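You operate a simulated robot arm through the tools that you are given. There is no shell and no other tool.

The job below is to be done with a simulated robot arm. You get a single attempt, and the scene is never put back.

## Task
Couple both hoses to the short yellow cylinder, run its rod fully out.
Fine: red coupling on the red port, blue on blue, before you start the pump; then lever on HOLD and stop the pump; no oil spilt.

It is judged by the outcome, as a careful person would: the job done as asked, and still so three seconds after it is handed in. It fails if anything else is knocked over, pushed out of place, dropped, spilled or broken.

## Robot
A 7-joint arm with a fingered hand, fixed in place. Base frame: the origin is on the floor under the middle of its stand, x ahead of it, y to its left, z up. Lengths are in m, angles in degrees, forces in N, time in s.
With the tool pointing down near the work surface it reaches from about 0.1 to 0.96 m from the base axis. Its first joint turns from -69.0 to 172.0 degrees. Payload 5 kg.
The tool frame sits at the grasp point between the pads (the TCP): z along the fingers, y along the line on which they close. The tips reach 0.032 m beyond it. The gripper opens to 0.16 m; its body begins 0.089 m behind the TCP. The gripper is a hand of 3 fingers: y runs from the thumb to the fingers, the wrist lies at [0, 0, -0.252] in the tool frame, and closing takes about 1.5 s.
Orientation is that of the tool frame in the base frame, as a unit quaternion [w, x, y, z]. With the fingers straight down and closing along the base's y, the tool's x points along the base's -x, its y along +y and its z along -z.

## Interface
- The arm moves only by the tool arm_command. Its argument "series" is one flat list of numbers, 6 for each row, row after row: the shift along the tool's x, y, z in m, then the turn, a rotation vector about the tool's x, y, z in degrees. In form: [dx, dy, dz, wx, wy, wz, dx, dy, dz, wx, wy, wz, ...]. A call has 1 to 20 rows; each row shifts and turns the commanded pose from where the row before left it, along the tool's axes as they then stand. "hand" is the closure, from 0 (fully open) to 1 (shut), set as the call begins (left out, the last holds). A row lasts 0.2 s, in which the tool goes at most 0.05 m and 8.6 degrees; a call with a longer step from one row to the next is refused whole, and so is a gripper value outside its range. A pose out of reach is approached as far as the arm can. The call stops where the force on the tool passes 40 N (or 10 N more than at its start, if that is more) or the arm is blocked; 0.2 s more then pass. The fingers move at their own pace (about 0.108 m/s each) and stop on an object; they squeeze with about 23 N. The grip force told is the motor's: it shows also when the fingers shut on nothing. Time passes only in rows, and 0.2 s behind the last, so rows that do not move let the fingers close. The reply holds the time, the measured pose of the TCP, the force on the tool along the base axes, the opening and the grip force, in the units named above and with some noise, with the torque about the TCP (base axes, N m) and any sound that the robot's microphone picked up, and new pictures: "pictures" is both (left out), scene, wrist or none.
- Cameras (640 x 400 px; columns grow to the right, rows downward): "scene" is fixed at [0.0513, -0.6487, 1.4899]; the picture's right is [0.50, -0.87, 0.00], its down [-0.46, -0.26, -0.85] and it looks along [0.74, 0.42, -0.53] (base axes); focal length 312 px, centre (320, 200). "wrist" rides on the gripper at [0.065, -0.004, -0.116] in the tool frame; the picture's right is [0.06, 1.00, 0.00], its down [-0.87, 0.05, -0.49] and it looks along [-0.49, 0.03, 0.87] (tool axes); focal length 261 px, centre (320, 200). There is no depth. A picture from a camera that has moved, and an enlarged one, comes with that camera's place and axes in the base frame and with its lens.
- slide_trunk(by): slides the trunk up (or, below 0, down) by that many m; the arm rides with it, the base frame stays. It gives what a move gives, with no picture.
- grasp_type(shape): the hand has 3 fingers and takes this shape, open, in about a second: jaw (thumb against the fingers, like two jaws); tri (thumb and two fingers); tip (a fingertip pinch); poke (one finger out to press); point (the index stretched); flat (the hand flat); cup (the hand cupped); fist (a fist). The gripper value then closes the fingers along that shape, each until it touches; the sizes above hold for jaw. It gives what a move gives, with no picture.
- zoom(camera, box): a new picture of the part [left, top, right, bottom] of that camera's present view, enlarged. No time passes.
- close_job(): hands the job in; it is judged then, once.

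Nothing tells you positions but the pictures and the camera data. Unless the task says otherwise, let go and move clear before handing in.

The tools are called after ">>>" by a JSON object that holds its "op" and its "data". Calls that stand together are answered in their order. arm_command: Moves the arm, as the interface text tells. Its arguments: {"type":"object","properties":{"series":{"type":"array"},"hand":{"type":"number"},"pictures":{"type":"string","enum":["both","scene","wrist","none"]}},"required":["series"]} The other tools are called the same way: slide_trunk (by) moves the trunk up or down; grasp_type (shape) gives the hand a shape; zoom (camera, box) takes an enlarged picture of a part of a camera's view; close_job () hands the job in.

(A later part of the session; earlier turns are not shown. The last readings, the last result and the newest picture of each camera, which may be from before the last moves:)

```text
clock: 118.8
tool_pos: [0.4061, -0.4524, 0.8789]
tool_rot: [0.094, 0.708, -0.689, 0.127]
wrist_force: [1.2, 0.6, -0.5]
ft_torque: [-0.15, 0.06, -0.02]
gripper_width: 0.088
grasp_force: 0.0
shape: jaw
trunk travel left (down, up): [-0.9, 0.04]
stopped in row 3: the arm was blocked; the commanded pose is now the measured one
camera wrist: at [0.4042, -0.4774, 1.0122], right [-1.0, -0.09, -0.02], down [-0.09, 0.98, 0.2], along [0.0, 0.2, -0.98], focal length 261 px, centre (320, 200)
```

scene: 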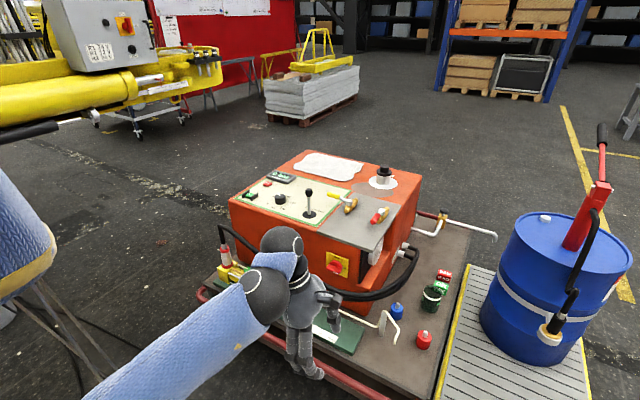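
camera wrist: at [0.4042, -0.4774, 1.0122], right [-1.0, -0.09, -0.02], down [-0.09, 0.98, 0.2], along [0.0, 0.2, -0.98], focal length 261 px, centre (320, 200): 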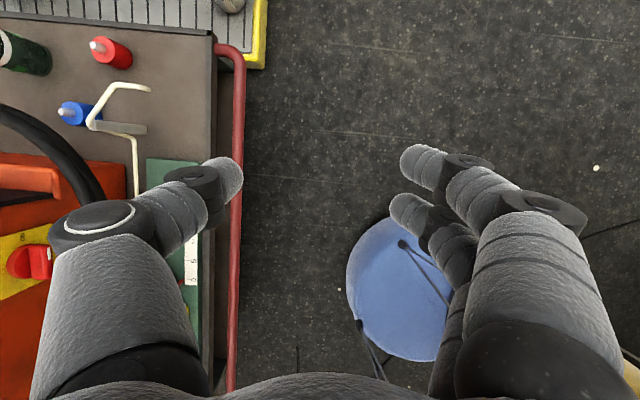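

The arm is still tucked with its elbow close to its own stand. I'll draw the hand outward over the front of the cart at a safe height to unfold it.

>>> {"op": "arm_command", "data": {"series": [-0.0061, -0.0421, -0.0036, 0, 0, 0, -0.0061, -0.0421, -0.0036, 0, 0, 0, -0.0061, -0.0421, -0.0036, 0, 0, 0, -0.0061, -0.0421, -0.0036, 0, 0, 0, -0.0061, -0.0421, -0.0036, 0, 0, 0, -0.0061, -0.0421, -0.0036, 0, 0, 0], "pictures": "both"}}

```text
clock: 120.2
tool_pos: [0.6593, -0.3918, 0.9067]
tool_rot: [0.089, 0.704, -0.693, 0.127]
wrist_force: [-0.1, 0.1, -0.7]
ft_torque: [-0.02, 0.05, 0.0]
gripper_width: 0.0881
grasp_force: 0.1
shape: jaw
trunk travel left (down, up): [-0.9, 0.04]
camera wrist: at [0.6568, -0.419, 1.0381], right [-1.0, -0.08, -0.03], down [-0.09, 0.98, 0.2], along [0.01, 0.2, -0.98], focal length 261 px, centre (320, 200)
```

scene: 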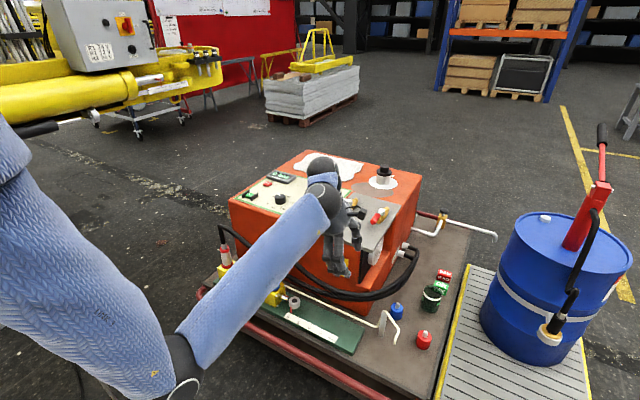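
wrist: 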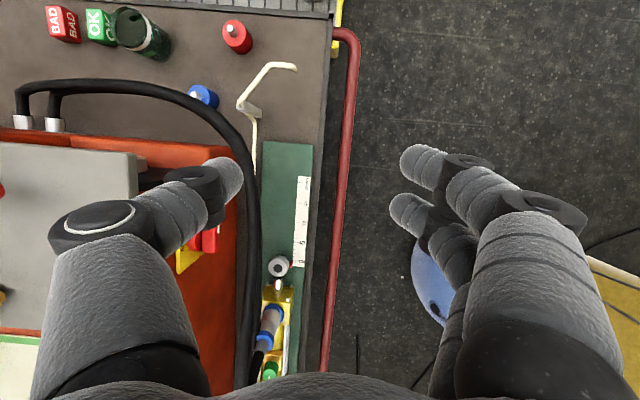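

That worked and the arm is more extended. I'll turn the hand back so it points straight down with the fingers closing along y.

>>> {"op": "arm_command", "data": {"series": [0, 0, 0, -1.252, -0.928, 6.981, 0, 0, 0, -1.252, -0.928, 6.981, 0, 0, 0, -1.252, -0.928, 6.981, 0, 0, 0, -1.252, -0.928, 6.981, 0, 0, 0, -1.252, -0.928, 6.981, 0, 0, 0, -1.252, -0.928, 6.981, 0, 0, 0, -1.252, -0.928, 6.981, 0, 0, 0, -1.252, -0.928, 6.981, 0, 0, 0, -1.252, -0.928, 6.981, 0, 0, 0, -1.252, -0.928, 6.981, 0, 0, 0, -1.252, -0.928, 6.981, 0, 0, 0, -1.252, -0.928, 6.981, 0, 0, 0, -1.252, -0.928, 6.981], "pictures": "both"}}

```text
clock: 123.0
tool_pos: [0.6385, -0.395, 0.8861]
tool_rot: [0.005, 0.005, 1.0, 0.004]
wrist_force: [0.8, -0.1, -0.3]
ft_torque: [-0.03, 0.0, -0.01]
gripper_width: 0.0881
grasp_force: 0.0
shape: jaw
out of reach, approached as far as the arm can: row 4, 5, 6, 7, 9
trunk travel left (down, up): [-0.9, 0.04]
camera wrist: at [0.5715, -0.3978, 1.0021], right [-0.05, 1.0, 0.01], down [0.86, 0.04, 0.5], along [0.5, 0.03, -0.87], focal length 261 px, centre (320, 200)
```

scene: 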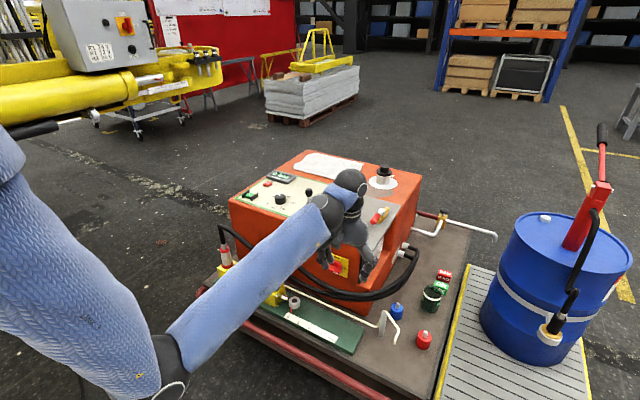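
wrist: 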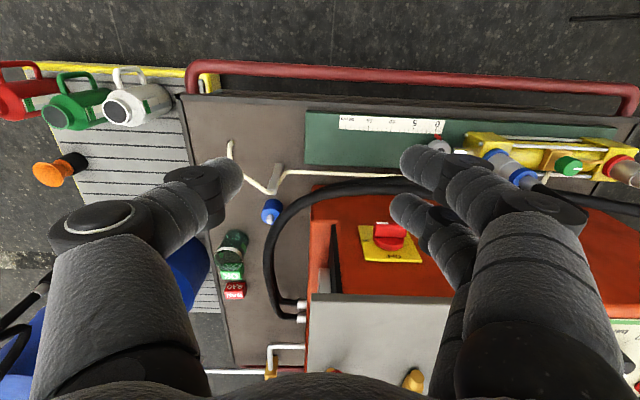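

The hand points straight down again. I'll move up and across toward the panel in steps, watching that the arm follows properly.

>>> {"op": "arm_command", "data": {"series": [0, 0.035, -0.03, 0, 0, 0, 0, 0.035, -0.03, 0, 0, 0, 0, 0.035, -0.03, 0, 0, 0, 0, 0.035, -0.03, 0, 0, 0, 0, 0.035, -0.03, 0, 0, 0], "pictures": "scene"}}

```text
clock: 124.2
tool_pos: [0.6333, -0.3737, 0.8938]
tool_rot: [0.005, 0.004, 1.0, 0.005]
wrist_force: [-0.1, -0.7, 0.1]
ft_torque: [0.03, 0.0, -0.01]
gripper_width: 0.088
grasp_force: 0.1
shape: jaw
out of reach, approached as far as the arm can: row 1, 2, 3, 4, 5
trunk travel left (down, up): [-0.9, 0.04]
```

scene: 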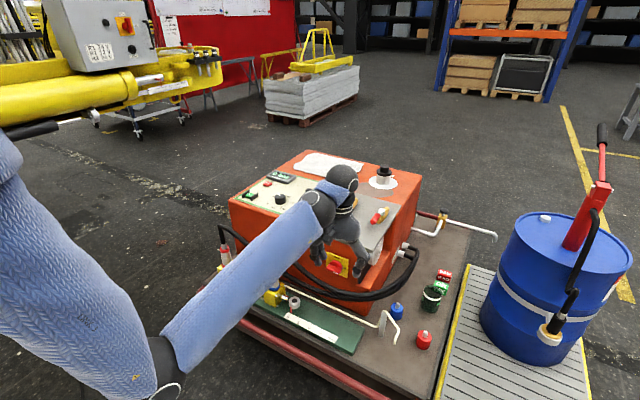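

This posture can't go there, so I'll tilt the hand outward and reach out to the right, where the arm extends and the elbow can swing back to its normal side.

>>> {"op": "arm_command", "data": {"series": [0, 0, 0, 0, -7.5, 0, 0, 0, 0, 0, -7.5, 0, 0, 0, 0, 0, -7.5, 0, 0, 0, 0, 0, -7.5, 0, -0.0183, -0.0256, 0.026, 0, 0, 0, -0.0183, -0.0256, 0.026, 0, 0, 0, -0.0183, -0.0256, 0.026, 0, 0, 0, -0.0183, -0.0256, 0.026, 0, 0, 0, -0.0183, -0.0256, 0.026, 0, 0, 0, -0.0183, -0.0256, 0.026, 0, 0, 0, -0.0183, -0.0256, 0.026, 0, 0, 0, -0.0183, -0.0256, 0.026, 0, 0, 0, -0.0183, -0.0256, 0.026, 0, 0, 0], "pictures": "both"}}

```text
clock: 125.3
tool_pos: [0.6265, -0.5046, 0.9209]
tool_rot: [0.252, -0.016, 0.963, -0.091]
wrist_force: [0.9, -0.3, 0.7]
ft_torque: [-0.02, 0.03, 0.0]
gripper_width: 0.0878
grasp_force: 0.0
shape: jaw
trunk travel left (down, up): [-0.9, 0.04]
stopped in row 5: the arm was blocked; the commanded pose is now the measured one
camera wrist: at [0.5133, -0.4929, 0.9898], right [-0.04, 0.98, -0.22], down [0.52, 0.2, 0.83], along [0.85, -0.08, -0.51], focal length 261 px, centre (320, 200)
```

scene: 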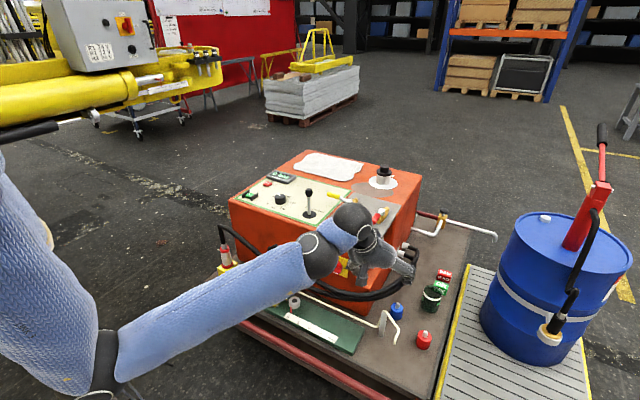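
wrist: 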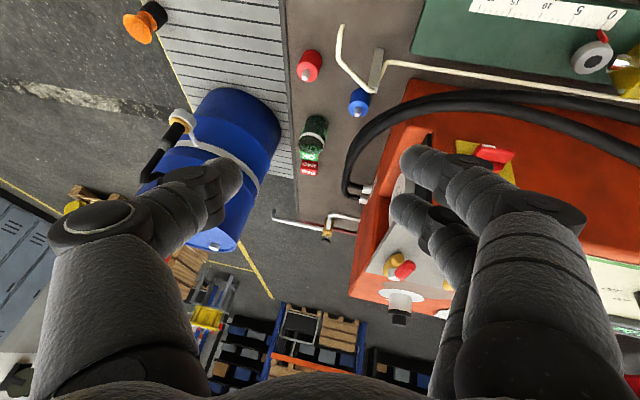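

The commanded pose is reset to the arm's real one. I'll now reach straight outward to unfold it.

>>> {"op": "arm_command", "data": {"series": [-0.0357, 0, 0.0152, 0, 0, 0, -0.0357, 0, 0.0152, 0, 0, 0, -0.0357, 0, 0.0152, 0, 0, 0, -0.0357, 0, 0.0152, 0, 0, 0, -0.0357, 0, 0.0152, 0, 0, 0, -0.0357, 0, 0.0152, 0, 0, 0, -0.0357, 0, 0.0152, 0, 0, 0], "pictures": "both"}}

```text
clock: 126.9
tool_pos: [0.8958, -0.5017, 0.949]
tool_rot: [0.252, -0.015, 0.963, -0.092]
wrist_force: [-0.2, -0.5, -0.9]
ft_torque: [-0.03, -0.01, -0.02]
gripper_width: 0.0881
grasp_force: 0.2
shape: jaw
trunk travel left (down, up): [-0.9, 0.04]
camera wrist: at [0.7817, -0.49, 1.0182], right [-0.04, 0.98, -0.21], down [0.52, 0.2, 0.83], along [0.85, -0.08, -0.52], focal length 261 px, centre (320, 200)
```

scene: 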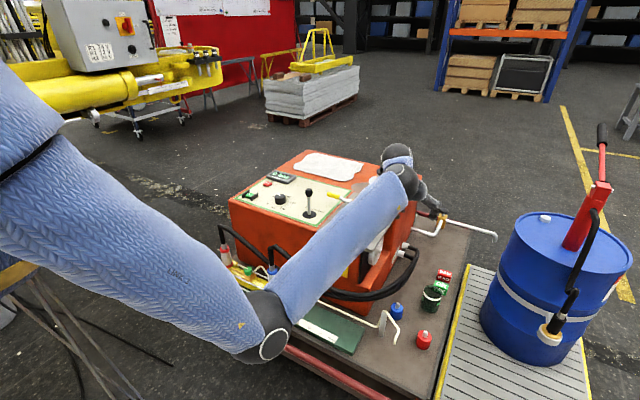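
wrist: 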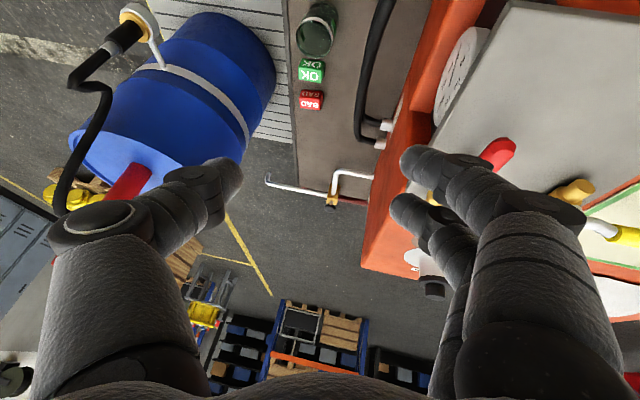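

The arm is well extended now and following its commands. I'll level the hand's roll and move toward the panel at this radius.

>>> {"op": "arm_command", "data": {"series": [0, 0, 0, -4.8, -0.33, 2.24, 0, 0, 0, -4.8, -0.33, 2.24, -0.01, 0, -0.0173, 0, 0, 0, -0.01, 0, -0.0173, 0, 0, 0, -0.01, 0, -0.0173, 0, 0, 0, 0, 0.045, 0, 0, 0, 0, 0, 0.045, 0, 0, 0, 0, 0, 0.045, 0, 0, 0, 0, 0, 0.045, 0, 0, 0, 0, 0, 0.045, 0, 0, 0, 0], "pictures": "both"}}

```text
clock: 129.1
tool_pos: [0.8979, -0.2766, 1.0113]
tool_rot: [0.26, 0.002, 0.966, -0.002]
wrist_force: [-0.7, -0.1, 0.5]
ft_torque: [0.05, 0.04, -0.03]
gripper_width: 0.0881
grasp_force: 0.0
shape: jaw
trunk travel left (down, up): [-0.9, 0.04]
camera wrist: at [0.7822, -0.2788, 1.0802], right [-0.05, 1.0, -0.03], down [0.51, 0.05, 0.86], along [0.86, 0.03, -0.51], focal length 261 px, centre (320, 200)
```

scene: 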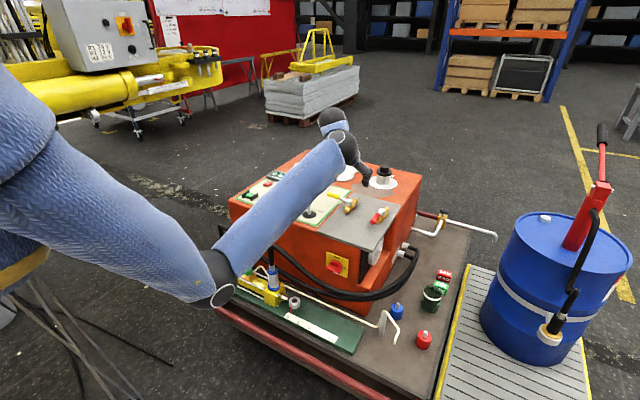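
wrist: 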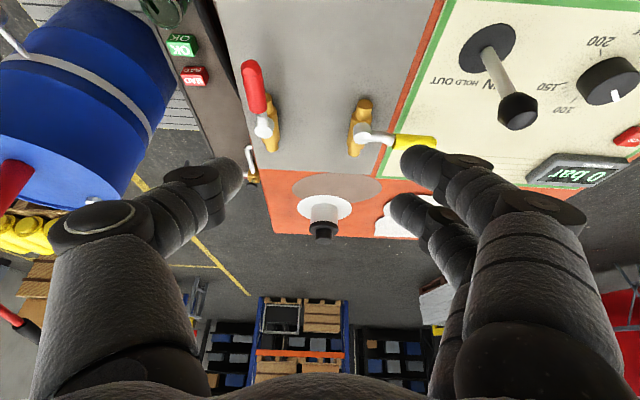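

The arm follows well here and I'm above the unit. I'll zoom in on the panel, the lever and the filler area for any instructions I haven't read.

>>> {"op": "zoom", "data": {"camera": "wrist", "box": [420, 0, 640, 200]}}

>>> {"op": "zoom", "data": {"camera": "wrist", "box": [230, 50, 450, 250]}}

>>> {"op": "zoom", "data": {"camera": "scene", "box": [225, 160, 300, 225]}}

>>> {"op": "zoom", "data": {"camera": "scene", "box": [240, 0, 340, 60]}}

```text
2.00 times, centred on (530, 100) of wrist
camera zoom: at [0.7822, -0.2788, 1.0802], right [-0.05, 1.0, -0.03], down [0.51, 0.05, 0.86], along [0.86, 0.03, -0.51], focal length 521 px, centre (-100, 400)
```

zoom: 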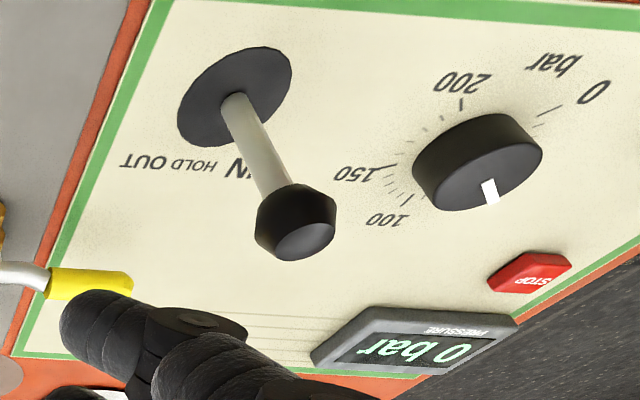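

```text
2.00 times, centred on (340, 150) of wrist
camera zoom: at [0.7822, -0.2788, 1.0802], right [-0.05, 1.0, -0.03], down [0.51, 0.05, 0.86], along [0.86, 0.03, -0.51], focal length 521 px, centre (280, 300)
```

zoom: 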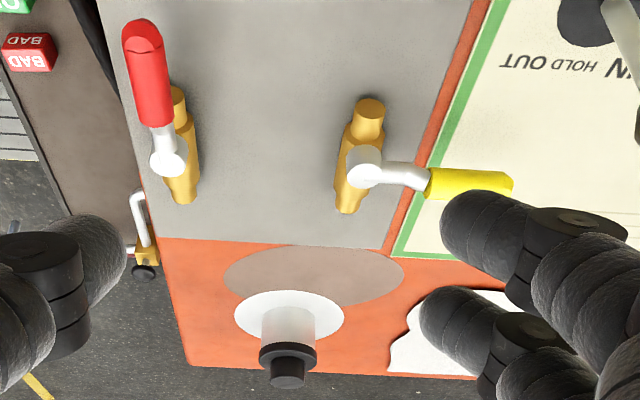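

```text
6.15 times, centred on (262, 192) of scene
camera zoom: at [0.0513, -0.6487, 1.4899], right [0.5, -0.87, 0.0], down [-0.46, -0.26, -0.85], along [0.74, 0.42, -0.53], focal length 1921 px, centre (674, 246)
```

zoom: 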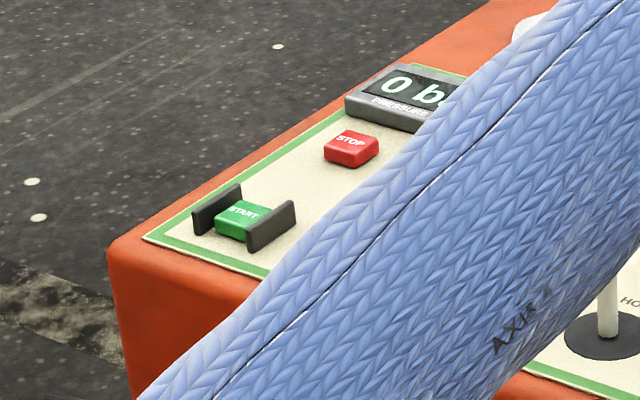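

```text
6.40 times, centred on (290, 30) of scene
camera zoom: at [0.0513, -0.6487, 1.4899], right [0.5, -0.87, 0.0], down [-0.46, -0.26, -0.85], along [0.74, 0.42, -0.53], focal length 1998 px, centre (512, 1288)
```

zoom: 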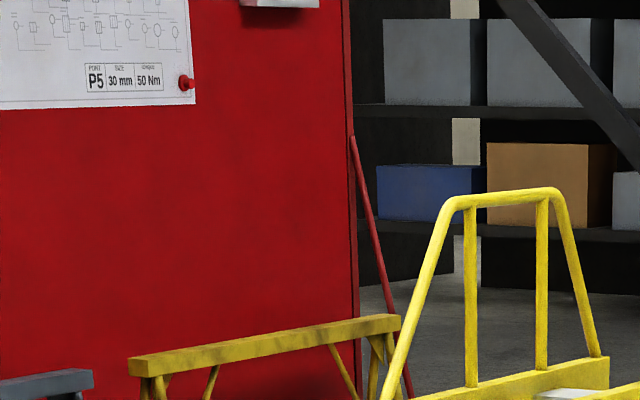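

No new labels. The valves look set for running (red in line, yellow across), the lever is at HOLD, and the bleed knob points along its default axis with nothing to suggest it's open. With both couplings home, I'll shape the hand for pressing and look at where the finger is.

>>> {"op": "grasp_type", "data": {"shape": "poke"}}

>>> {"op": "arm_command", "data": {"series": [0, 0, 0, 0, 0, 0], "pictures": "both"}}

>>> {"op": "zoom", "data": {"camera": "scene", "box": [300, 90, 420, 200]}}

```text
clock: 130.0
tool_pos: [0.8981, -0.2766, 1.0115]
tool_rot: [0.26, 0.001, 0.966, -0.001]
wrist_force: [0.5, 0.6, 0.4]
ft_torque: [-0.03, -0.01, -0.01]
gripper_width: 0.0
grasp_force: 0.1
shape: poke
trunk travel left (down, up): [-0.9, 0.04]
```

```text
clock: 130.4
tool_pos: [0.897, -0.2768, 1.0119]
tool_rot: [0.259, 0.001, 0.966, -0.001]
wrist_force: [0.1, -0.4, 0.2]
ft_torque: [-0.01, 0.03, -0.01]
gripper_width: 0.0001
grasp_force: 0.0
shape: poke
trunk travel left (down, up): [-0.9, 0.04]
camera wrist: at [0.7827, -0.2793, 1.0799], right [-0.05, 1.0, -0.03], down [0.51, 0.05, 0.86], along [0.86, 0.03, -0.51], focal length 261 px, centre (320, 200)
```

scene: 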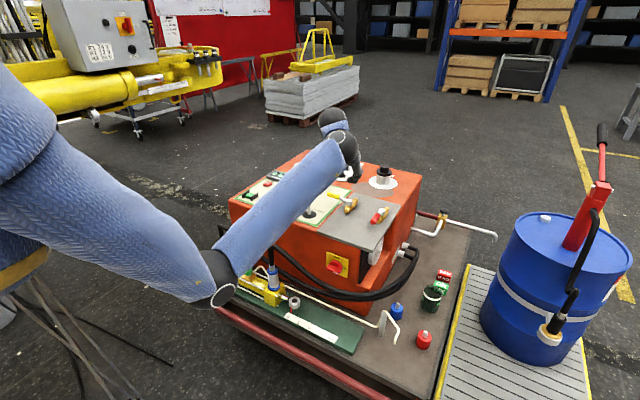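
wrist: 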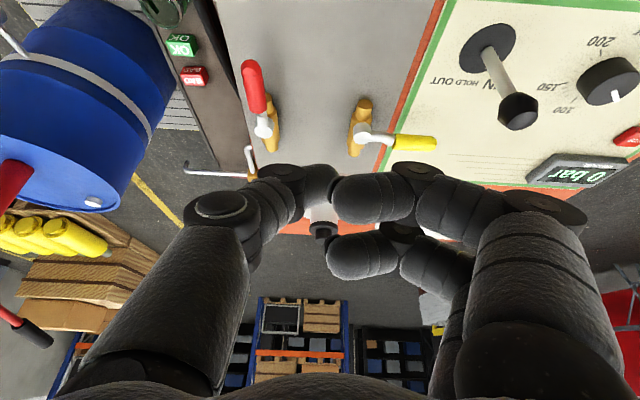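

```text
3.64 times, centred on (360, 145) of scene
camera zoom: at [0.0513, -0.6487, 1.4899], right [0.5, -0.87, 0.0], down [-0.46, -0.26, -0.85], along [0.74, 0.42, -0.53], focal length 1135 px, centre (174, 400)
```

zoom: 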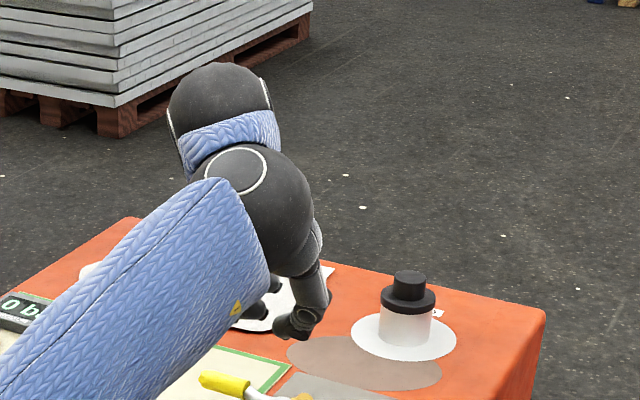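

In this shape the fingers look curled together. I'll set the closure to 0 and then 1 to see which finger is the pressing one.

>>> {"op": "arm_command", "data": {"series": [0, 0, 0, 0, 0, 0, 0, 0, 0, 0, 0, 0, 0, 0, 0, 0, 0, 0, 0, 0, 0, 0, 0, 0, 0, 0, 0, 0, 0, 0], "hand": 0, "pictures": "wrist"}}

>>> {"op": "arm_command", "data": {"series": [0, 0, 0, 0, 0, 0, 0, 0, 0, 0, 0, 0, 0, 0, 0, 0, 0, 0, 0, 0, 0, 0, 0, 0, 0, 0, 0, 0, 0, 0], "hand": 1, "pictures": "wrist"}}

```text
clock: 131.6
tool_pos: [0.8987, -0.2771, 1.0102]
tool_rot: [0.26, 0.001, 0.966, -0.001]
wrist_force: [0.7, 1.0, 0.1]
ft_torque: [-0.04, 0.02, 0.0]
gripper_width: 0.0
grasp_force: 0.0
shape: poke
trunk travel left (down, up): [-0.9, 0.04]
camera wrist: at [0.7826, -0.2793, 1.0799], right [-0.05, 1.0, -0.03], down [0.51, 0.05, 0.86], along [0.86, 0.03, -0.51], focal length 261 px, centre (320, 200)
```

wrist: 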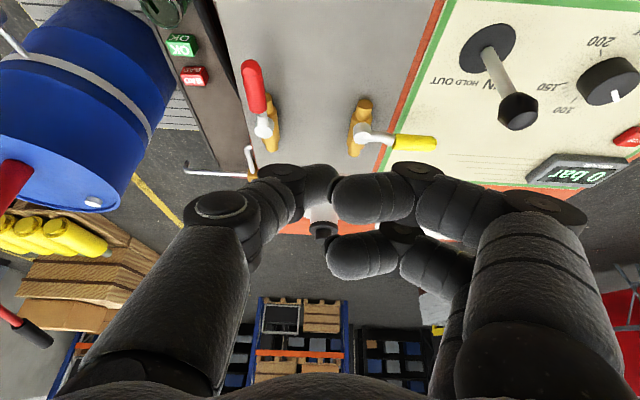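

```text
clock: 132.8
tool_pos: [0.8975, -0.2766, 1.0108]
tool_rot: [0.259, 0.001, 0.966, -0.001]
wrist_force: [0.9, -0.2, 0.5]
ft_torque: [-0.03, -0.01, 0.03]
gripper_width: 0.0
grasp_force: 22.7
shape: jaw
trunk travel left (down, up): [-0.9, 0.04]
camera wrist: at [0.7827, -0.2793, 1.0799], right [-0.05, 1.0, -0.03], down [0.51, 0.05, 0.86], along [0.86, 0.03, -0.51], focal length 261 px, centre (320, 200)
```

wrist: 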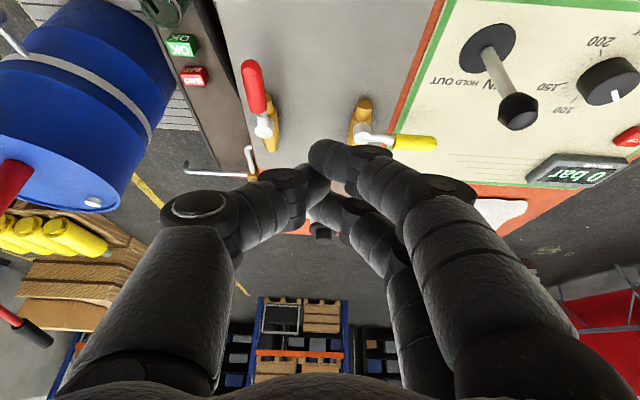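

Setting a closure put it back to jaw. I'll try the "point" shape, with the index stretched, and see where its tip is.

>>> {"op": "grasp_type", "data": {"shape": "point"}}

>>> {"op": "arm_command", "data": {"series": [0, 0, 0, 0, 0, 0], "pictures": "wrist"}}

>>> {"op": "zoom", "data": {"camera": "scene", "box": [320, 130, 400, 210]}}

```text
clock: 133.7
tool_pos: [0.8988, -0.2764, 1.0119]
tool_rot: [0.259, 0.001, 0.966, -0.002]
wrist_force: [0.1, 0.6, -0.7]
ft_torque: [0.0, 0.02, 0.01]
gripper_width: 0.0001
grasp_force: 0.2
shape: point
trunk travel left (down, up): [-0.9, 0.04]
```

```text
clock: 134.1
tool_pos: [0.8973, -0.2763, 1.0112]
tool_rot: [0.259, 0.0, 0.966, -0.001]
wrist_force: [0.1, -1.0, -0.2]
ft_torque: [-0.04, 0.02, 0.0]
gripper_width: 0.0001
grasp_force: 0.1
shape: point
trunk travel left (down, up): [-0.9, 0.04]
camera wrist: at [0.7826, -0.2793, 1.0799], right [-0.05, 1.0, -0.03], down [0.51, 0.05, 0.86], along [0.86, 0.03, -0.51], focal length 261 px, centre (320, 200)
```

wrist: 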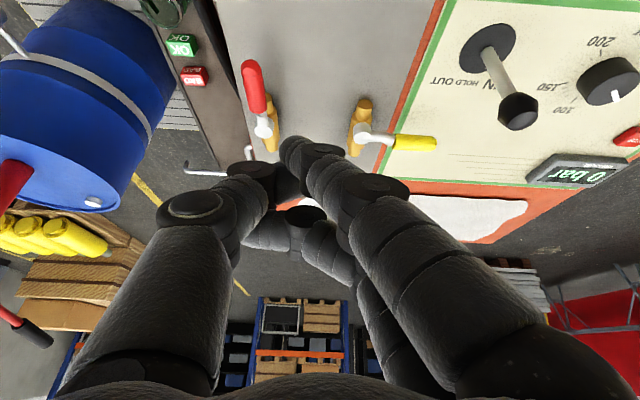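

```text
5.00 times, centred on (360, 170) of scene
camera zoom: at [0.0513, -0.6487, 1.4899], right [0.5, -0.87, 0.0], down [-0.46, -0.26, -0.85], along [0.74, 0.42, -0.53], focal length 1561 px, centre (120, 350)
```

zoom: 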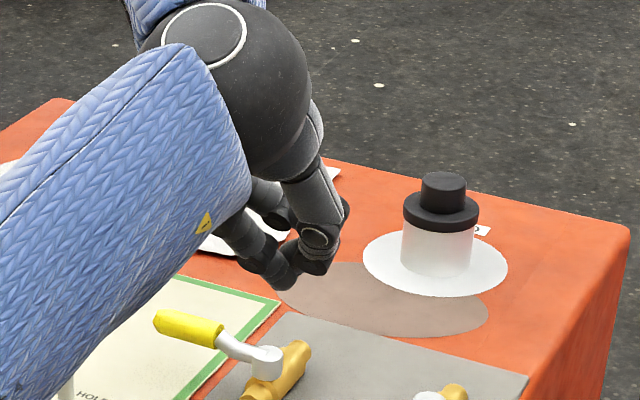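

The index tip sits slightly below the others in this shape. I'll compare with "poke" from both cameras to choose the better one for the guarded START button.

>>> {"op": "grasp_type", "data": {"shape": "poke"}}

>>> {"op": "zoom", "data": {"camera": "scene", "box": [325, 140, 385, 200]}}

>>> {"op": "zoom", "data": {"camera": "wrist", "box": [180, 120, 480, 300]}}

```text
clock: 135.0
tool_pos: [0.899, -0.2774, 1.0114]
tool_rot: [0.259, 0.001, 0.966, -0.001]
wrist_force: [0.1, 0.5, 0.9]
ft_torque: [0.01, 0.04, 0.04]
gripper_width: 0.0001
grasp_force: 0.0
shape: poke
trunk travel left (down, up): [-0.9, 0.04]
```

```text
6.67 times, centred on (355, 170) of scene
camera zoom: at [0.0513, -0.6487, 1.4899], right [0.5, -0.87, 0.0], down [-0.46, -0.26, -0.85], along [0.74, 0.42, -0.53], focal length 2081 px, centre (87, 400)
```

zoom: 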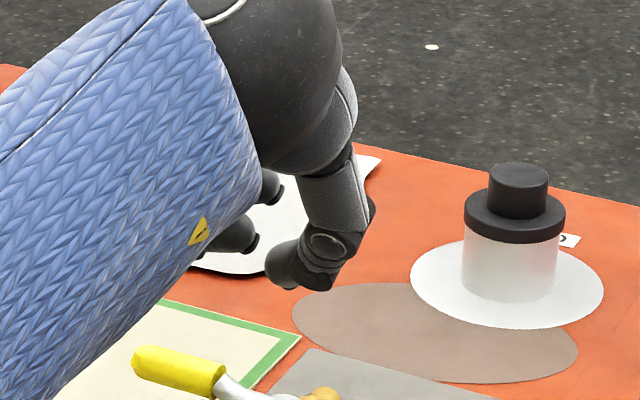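

```text
2.13 times, centred on (330, 210) of wrist
camera zoom: at [0.7827, -0.2793, 1.0799], right [-0.05, 1.0, -0.03], down [0.51, 0.05, 0.86], along [0.86, 0.03, -0.51], focal length 556 px, centre (299, 179)
```

zoom: 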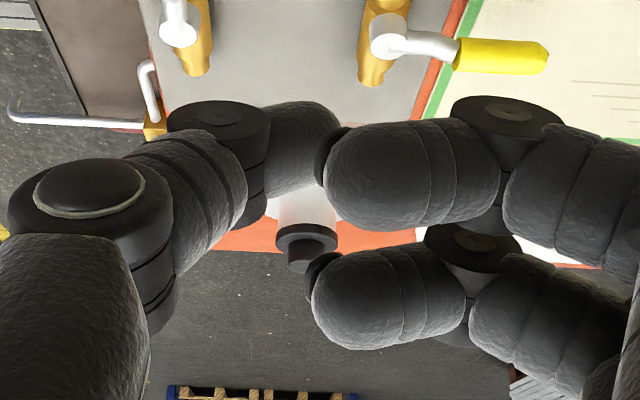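

"Poke" hooks sideways, too wide for the guards. In the open jaw the thumb stands alone and points almost straight down, so I'll press with the thumb tip; I'll open the jaw and measure where that tip is.

>>> {"op": "grasp_type", "data": {"shape": "jaw"}}

>>> {"op": "arm_command", "data": {"series": [0, 0, 0, 0, 0, 0, 0, 0, 0, 0, 0, 0, 0, 0, 0, 0, 0, 0, 0, 0, 0, 0, 0, 0, 0, 0, 0, 0, 0, 0], "hand": 0, "pictures": "both"}}

>>> {"op": "zoom", "data": {"camera": "scene", "box": [325, 140, 405, 210]}}

>>> {"op": "zoom", "data": {"camera": "wrist", "box": [40, 100, 240, 300]}}

```text
clock: 135.9
tool_pos: [0.8991, -0.277, 1.0096]
tool_rot: [0.26, 0.002, 0.966, -0.002]
wrist_force: [-0.5, -0.3, -0.9]
ft_torque: [0.0, -0.03, 0.03]
gripper_width: 0.16
grasp_force: 0.1
shape: jaw
trunk travel left (down, up): [-0.9, 0.04]
```

```text
clock: 137.1
tool_pos: [0.8976, -0.2773, 1.0108]
tool_rot: [0.26, 0.001, 0.966, -0.001]
wrist_force: [0.6, 0.2, 0.2]
ft_torque: [0.02, -0.01, -0.01]
gripper_width: 0.16
grasp_force: 0.1
shape: jaw
trunk travel left (down, up): [-0.9, 0.04]
camera wrist: at [0.7826, -0.2793, 1.0799], right [-0.05, 1.0, -0.03], down [0.51, 0.05, 0.86], along [0.86, 0.03, -0.51], focal length 261 px, centre (320, 200)
```

scene: 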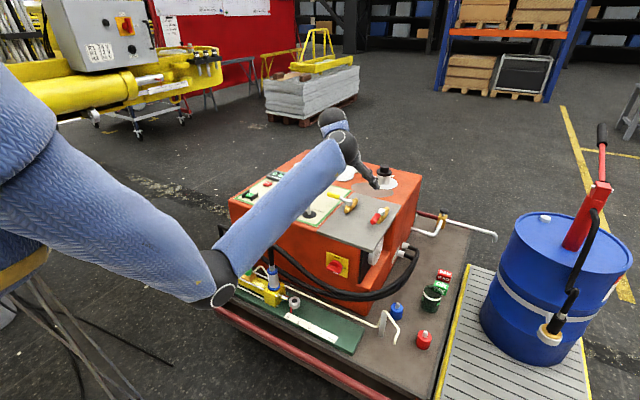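
wrist: 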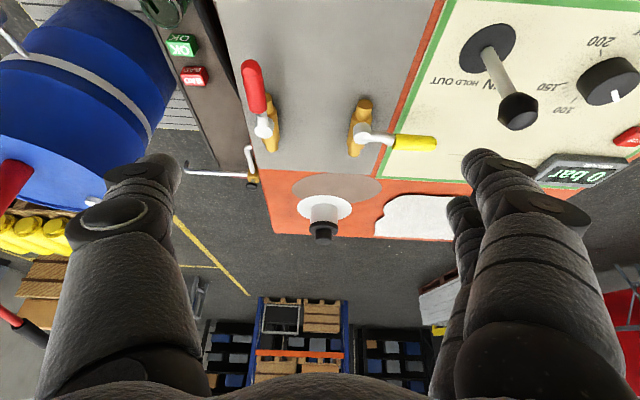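

```text
5.71 times, centred on (365, 175) of scene
camera zoom: at [0.0513, -0.6487, 1.4899], right [0.5, -0.87, 0.0], down [-0.46, -0.26, -0.85], along [0.74, 0.42, -0.53], focal length 1784 px, centre (63, 343)
```

zoom: 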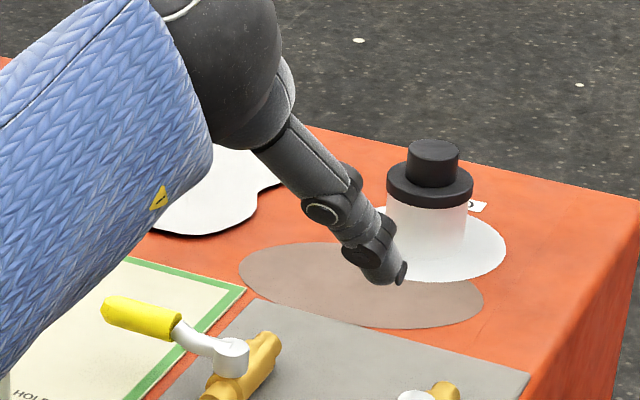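

```text
2.00 times, centred on (140, 200) of wrist
camera zoom: at [0.7826, -0.2793, 1.0799], right [-0.05, 1.0, -0.03], down [0.51, 0.05, 0.86], along [0.86, 0.03, -0.51], focal length 521 px, centre (680, 200)
```

zoom: 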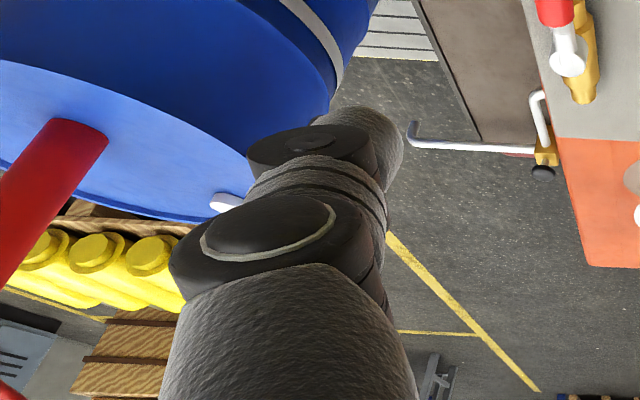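

The thumb tip is 3 cm below and 9.4 cm to the −y side of the TCP. I'll cross over the panel at this height, well above the lever, and look down at START.

>>> {"op": "arm_command", "data": {"series": [0, 0.045, 0, 0, 0, 0, 0, 0.045, 0, 0, 0, 0, 0, 0.045, 0, 0, 0, 0, 0, 0.045, 0, 0, 0, 0, 0, 0.045, 0, 0, 0, 0, 0, 0.045, 0, 0, 0, 0, 0, 0.045, 0, 0, 0, 0, 0, 0.045, 0, 0, 0, 0, 0, 0.045, 0, 0, 0, 0, 0, 0.045, 0, 0, 0, 0, 0, 0.045, 0, 0, 0, 0, 0, 0.045, 0, 0, 0, 0, 0, 0.045, 0, 0, 0, 0], "pictures": "both"}}

>>> {"op": "zoom", "data": {"camera": "wrist", "box": [60, 0, 330, 180]}}

```text
clock: 139.9
tool_pos: [0.8995, 0.3082, 1.0096]
tool_rot: [0.26, 0.002, 0.966, -0.002]
wrist_force: [0.1, 0.1, -0.1]
ft_torque: [-0.01, -0.06, 0.01]
gripper_width: 0.1598
grasp_force: 0.1
shape: jaw
trunk travel left (down, up): [-0.9, 0.04]
camera wrist: at [0.7841, 0.3063, 1.0782], right [-0.05, 1.0, -0.03], down [0.51, 0.05, 0.86], along [0.86, 0.02, -0.51], focal length 261 px, centre (320, 200)
```

scene: 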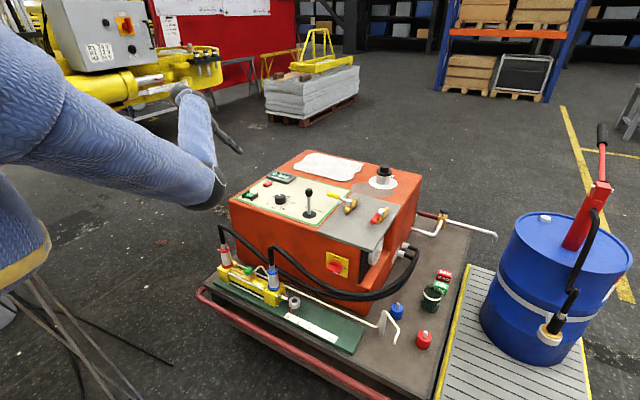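
wrist: 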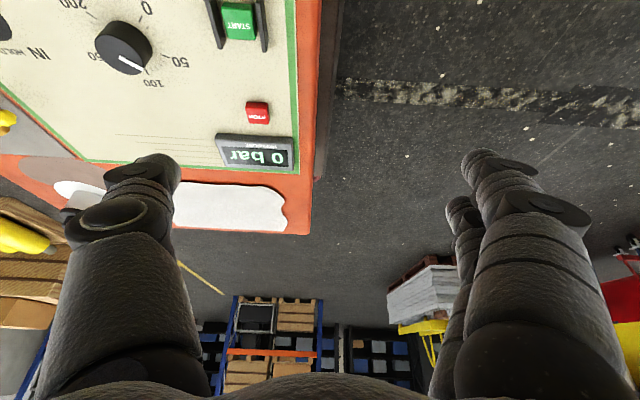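

```text
2.22 times, centred on (195, 90) of wrist
camera zoom: at [0.7841, 0.3063, 1.0782], right [-0.05, 1.0, -0.03], down [0.51, 0.05, 0.86], along [0.86, 0.02, -0.51], focal length 579 px, centre (598, 444)
```

zoom: 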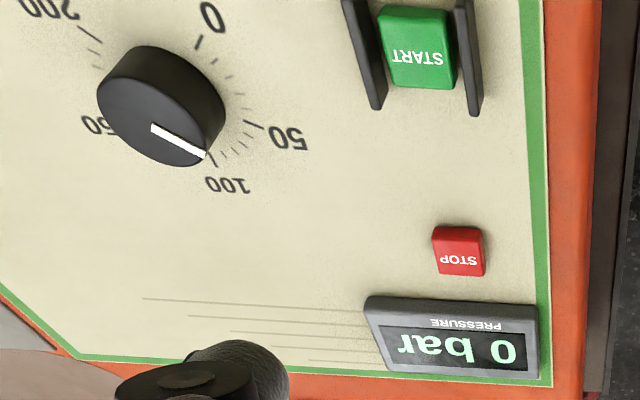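

START is at about [0.935, 0.214] between its guards and STOP at about [1.06, 0.214]. I'll bring the thumb tip to a few centimetres above START and check.

>>> {"op": "arm_command", "data": {"series": [0.0134, 0, 0.0316, 0, 0, 0, 0.0134, 0, 0.0316, 0, 0, 0, 0.0134, 0, 0.0316, 0, 0, 0, 0.0134, 0, 0.0316, 0, 0, 0, 0.0134, 0, 0.0316, 0, 0, 0], "pictures": "both"}}

>>> {"op": "zoom", "data": {"camera": "scene", "box": [215, 150, 295, 210]}}

>>> {"op": "zoom", "data": {"camera": "wrist", "box": [80, 60, 260, 240]}}

```text
clock: 141.1
tool_pos: [0.9205, 0.3073, 0.8398]
tool_rot: [0.259, 0.001, 0.966, -0.001]
wrist_force: [0.7, 0.8, -0.7]
ft_torque: [-0.02, -0.02, 0.01]
gripper_width: 0.16
grasp_force: 0.0
shape: jaw
trunk travel left (down, up): [-0.9, 0.04]
camera wrist: at [0.8051, 0.3044, 0.9075], right [-0.05, 1.0, -0.03], down [0.51, 0.05, 0.86], along [0.86, 0.03, -0.51], focal length 261 px, centre (320, 200)
```

scene: 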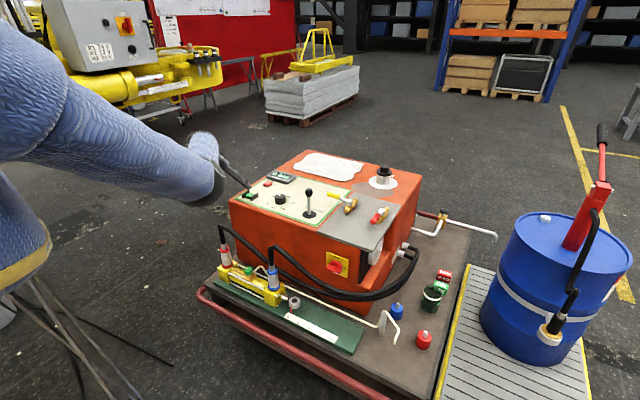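
wrist: 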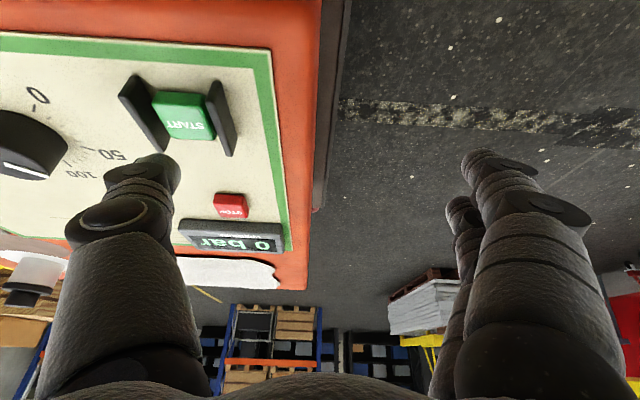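

```text
6.67 times, centred on (255, 180) of scene
camera zoom: at [0.0513, -0.6487, 1.4899], right [0.5, -0.87, 0.0], down [-0.46, -0.26, -0.85], along [0.74, 0.42, -0.53], focal length 2081 px, centre (753, 333)
```

zoom: 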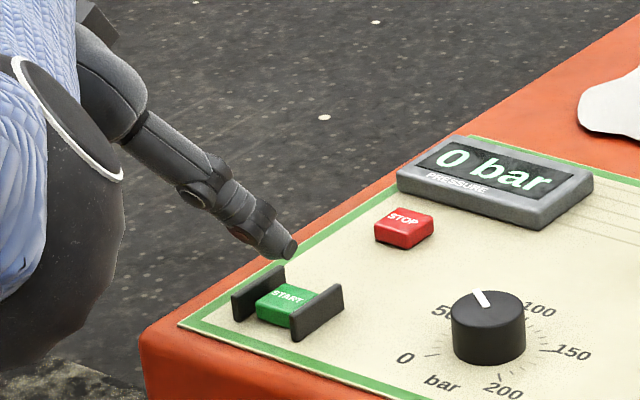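

```text
2.22 times, centred on (170, 150) of wrist
camera zoom: at [0.8051, 0.3044, 0.9075], right [-0.05, 1.0, -0.03], down [0.51, 0.05, 0.86], along [0.86, 0.03, -0.51], focal length 579 px, centre (653, 311)
```

zoom: 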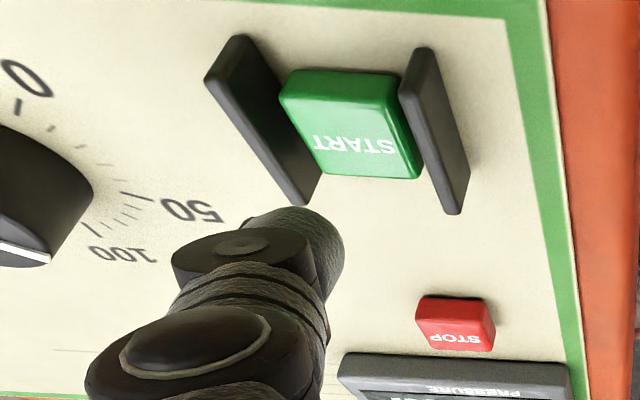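

The thumb tip is directly above START in both views. I'll lower it in small steps until it presses, listening for the pump.

>>> {"op": "arm_command", "data": {"series": [0.0075, -0.001, 0.013, 0, 0, 0, 0.0075, -0.001, 0.013, 0, 0, 0], "pictures": "none"}}

>>> {"op": "arm_command", "data": {"series": [0.002, 0, 0.00346, 0, 0, 0, 0.002, 0, 0.00346, 0, 0, 0], "pictures": "both"}}

>>> {"op": "zoom", "data": {"camera": "scene", "box": [215, 150, 295, 210]}}

```text
clock: 141.7
tool_pos: [0.9205, 0.3041, 0.8089]
tool_rot: [0.259, 0.001, 0.966, -0.002]
wrist_force: [0.2, 0.5, -0.4]
ft_torque: [-0.01, -0.04, -0.02]
gripper_width: 0.1597
grasp_force: 0.0
shape: jaw
trunk travel left (down, up): [-0.9, 0.04]
```

```text
clock: 142.3
tool_pos: [0.9205, 0.3043, 0.8017]
tool_rot: [0.26, 0.001, 0.966, -0.001]
wrist_force: [1.1, 0.4, 2.3]
ft_torque: [-0.23, -0.02, 0.16]
gripper_width: 0.16
grasp_force: 0.1
shape: jaw
trunk travel left (down, up): [-0.9, 0.04]
heard: click
camera wrist: at [0.8048, 0.3022, 0.8698], right [-0.05, 1.0, -0.03], down [0.51, 0.05, 0.86], along [0.86, 0.03, -0.51], focal length 261 px, centre (320, 200)
```

scene: 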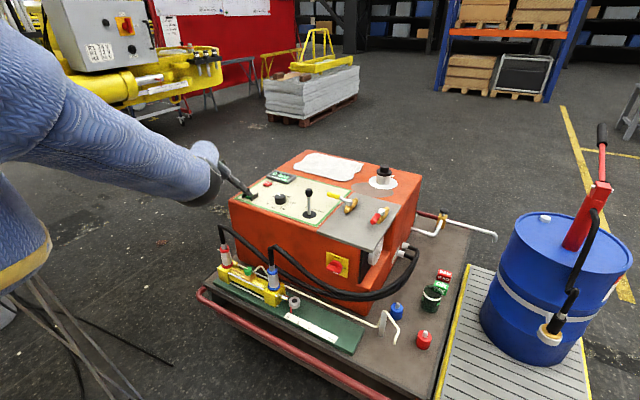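
wrist: 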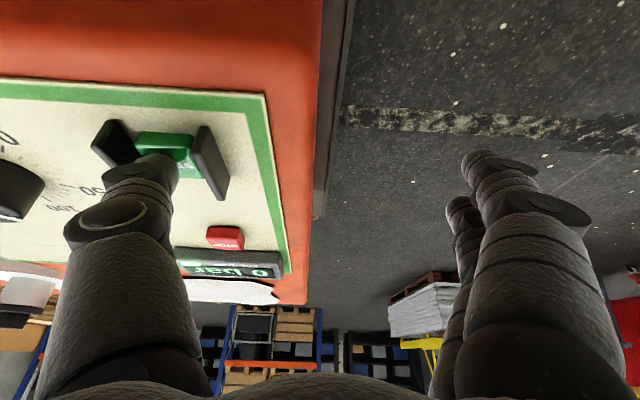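

```text
6.67 times, centred on (255, 180) of scene
camera zoom: at [0.0513, -0.6487, 1.4899], right [0.5, -0.87, 0.0], down [-0.46, -0.26, -0.85], along [0.74, 0.42, -0.53], focal length 2081 px, centre (753, 333)
```

zoom: 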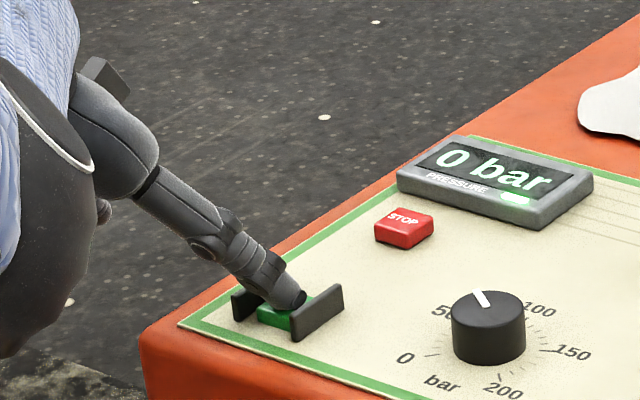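

A click was heard and a green lamp lit on the display. I'll lift the thumb off and check the pump's state.

>>> {"op": "arm_command", "data": {"series": [-0.005, 0, -0.00866, 0, 0, 0, -0.01, 0, -0.0173, 0, 0, 0, -0.01, 0, -0.0173, 0, 0, 0], "pictures": "both"}}

>>> {"op": "zoom", "data": {"camera": "scene", "box": [215, 150, 335, 230]}}

>>> {"op": "zoom", "data": {"camera": "scene", "box": [205, 220, 315, 320]}}

```text
clock: 143.1
tool_pos: [0.9207, 0.3045, 0.8514]
tool_rot: [0.258, 0.001, 0.966, -0.001]
wrist_force: [-0.6, -0.6, -0.4]
ft_torque: [0.0, -0.03, 0.0]
gripper_width: 0.1598
grasp_force: 0.0
shape: jaw
trunk travel left (down, up): [-0.9, 0.04]
camera wrist: at [0.8049, 0.3025, 0.9201], right [-0.05, 1.0, -0.03], down [0.51, 0.05, 0.86], along [0.86, 0.03, -0.51], focal length 261 px, centre (320, 200)
```

scene: 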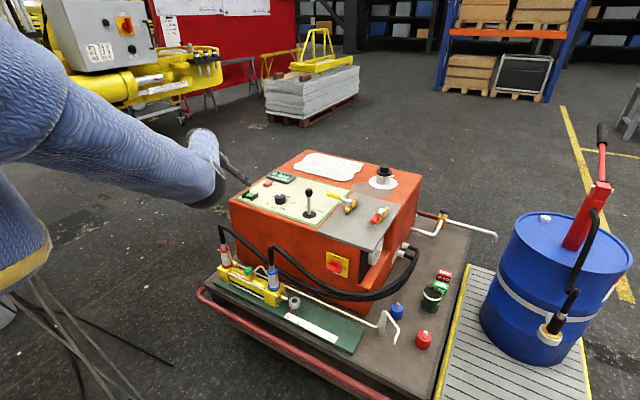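
wrist: 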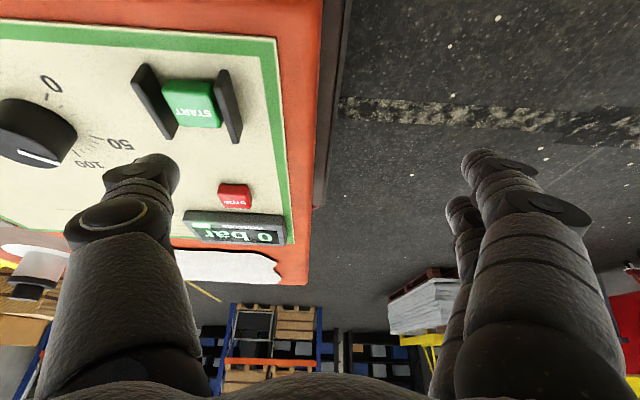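

```text
5.00 times, centred on (275, 190) of scene
camera zoom: at [0.0513, -0.6487, 1.4899], right [0.5, -0.87, 0.0], down [-0.46, -0.26, -0.85], along [0.74, 0.42, -0.53], focal length 1561 px, centre (545, 250)
```

zoom: 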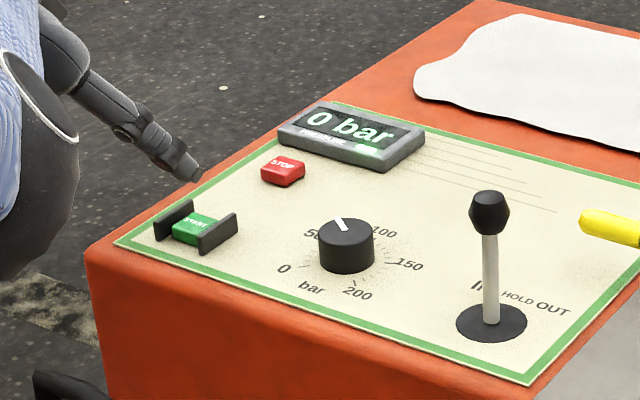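

```text
4.00 times, centred on (260, 270) of scene
camera zoom: at [0.0513, -0.6487, 1.4899], right [0.5, -0.87, 0.0], down [-0.46, -0.26, -0.85], along [0.74, 0.42, -0.53], focal length 1249 px, centre (560, -80)
```

zoom: 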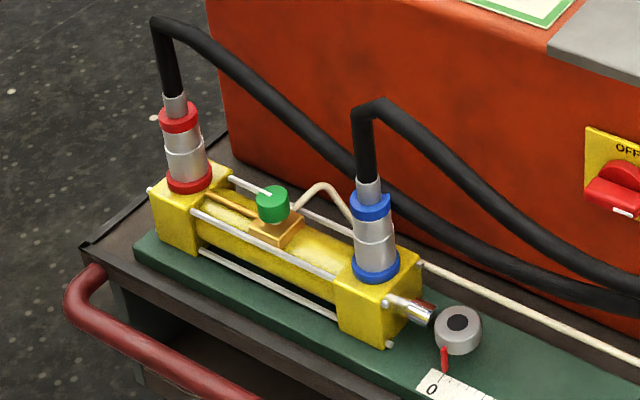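

The green lamp is on, so the pump is running with the lever at HOLD and 0 bar showing. Both couplings stand undisturbed. I'll rise and move over to the lever.

>>> {"op": "arm_command", "data": {"series": [-0.0188, 0, -0.0325, 0, 0, 0, -0.0188, 0, -0.0325, 0, 0, 0, -0.0188, 0, -0.0325, 0, 0, 0, -0.0188, 0, -0.0325, 0, 0, 0, 0, -0.0433, 0, 0, 0, 0, 0, -0.0433, 0, 0, 0, 0, 0, -0.0433, 0, 0, 0, 0, 0, -0.0433, 0, 0, 0, 0, 0, -0.0433, 0, 0, 0, 0, 0, -0.0433, 0, 0, 0, 0, 0, -0.0433, 0, 0, 0, 0, 0, -0.0433, 0, 0, 0, 0, 0, -0.0433, 0, 0, 0, 0], "hand": 0.45, "pictures": "both"}}

>>> {"op": "zoom", "data": {"camera": "wrist", "box": [230, 0, 420, 150]}}

```text
clock: 145.9
tool_pos: [0.9196, -0.0829, 1.0008]
tool_rot: [0.259, 0.001, 0.966, -0.001]
wrist_force: [-1.0, -0.1, 0.9]
ft_torque: [0.01, 0.03, 0.03]
gripper_width: 0.0884
grasp_force: 0.1
shape: jaw
trunk travel left (down, up): [-0.9, 0.04]
camera wrist: at [0.8041, -0.0858, 1.0696], right [-0.05, 1.0, -0.03], down [0.51, 0.05, 0.86], along [0.86, 0.03, -0.51], focal length 261 px, centre (320, 200)
```

scene: 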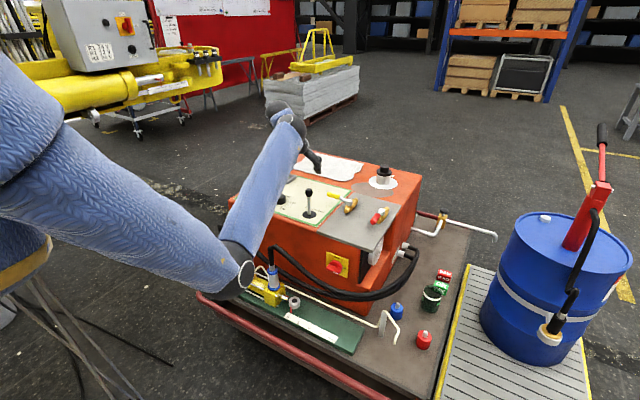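
wrist: 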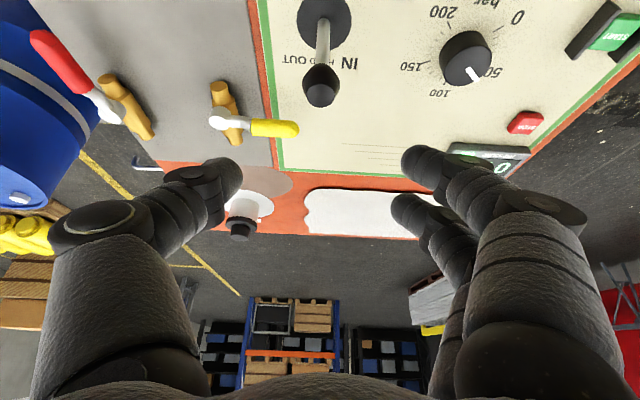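

```text
2.67 times, centred on (325, 75) of wrist
camera zoom: at [0.8041, -0.0858, 1.0696], right [-0.05, 1.0, -0.03], down [0.51, 0.05, 0.86], along [0.86, 0.03, -0.51], focal length 695 px, centre (307, 533)
```

zoom: 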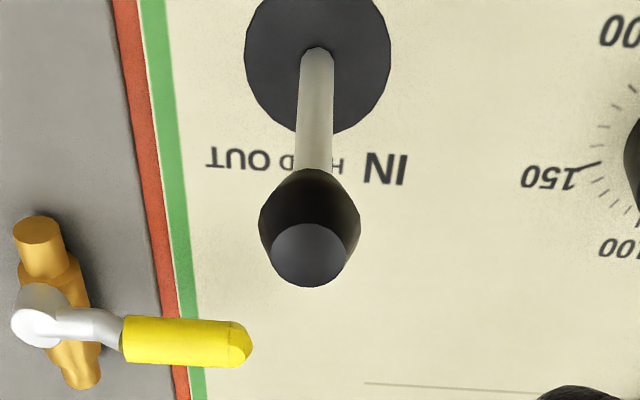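

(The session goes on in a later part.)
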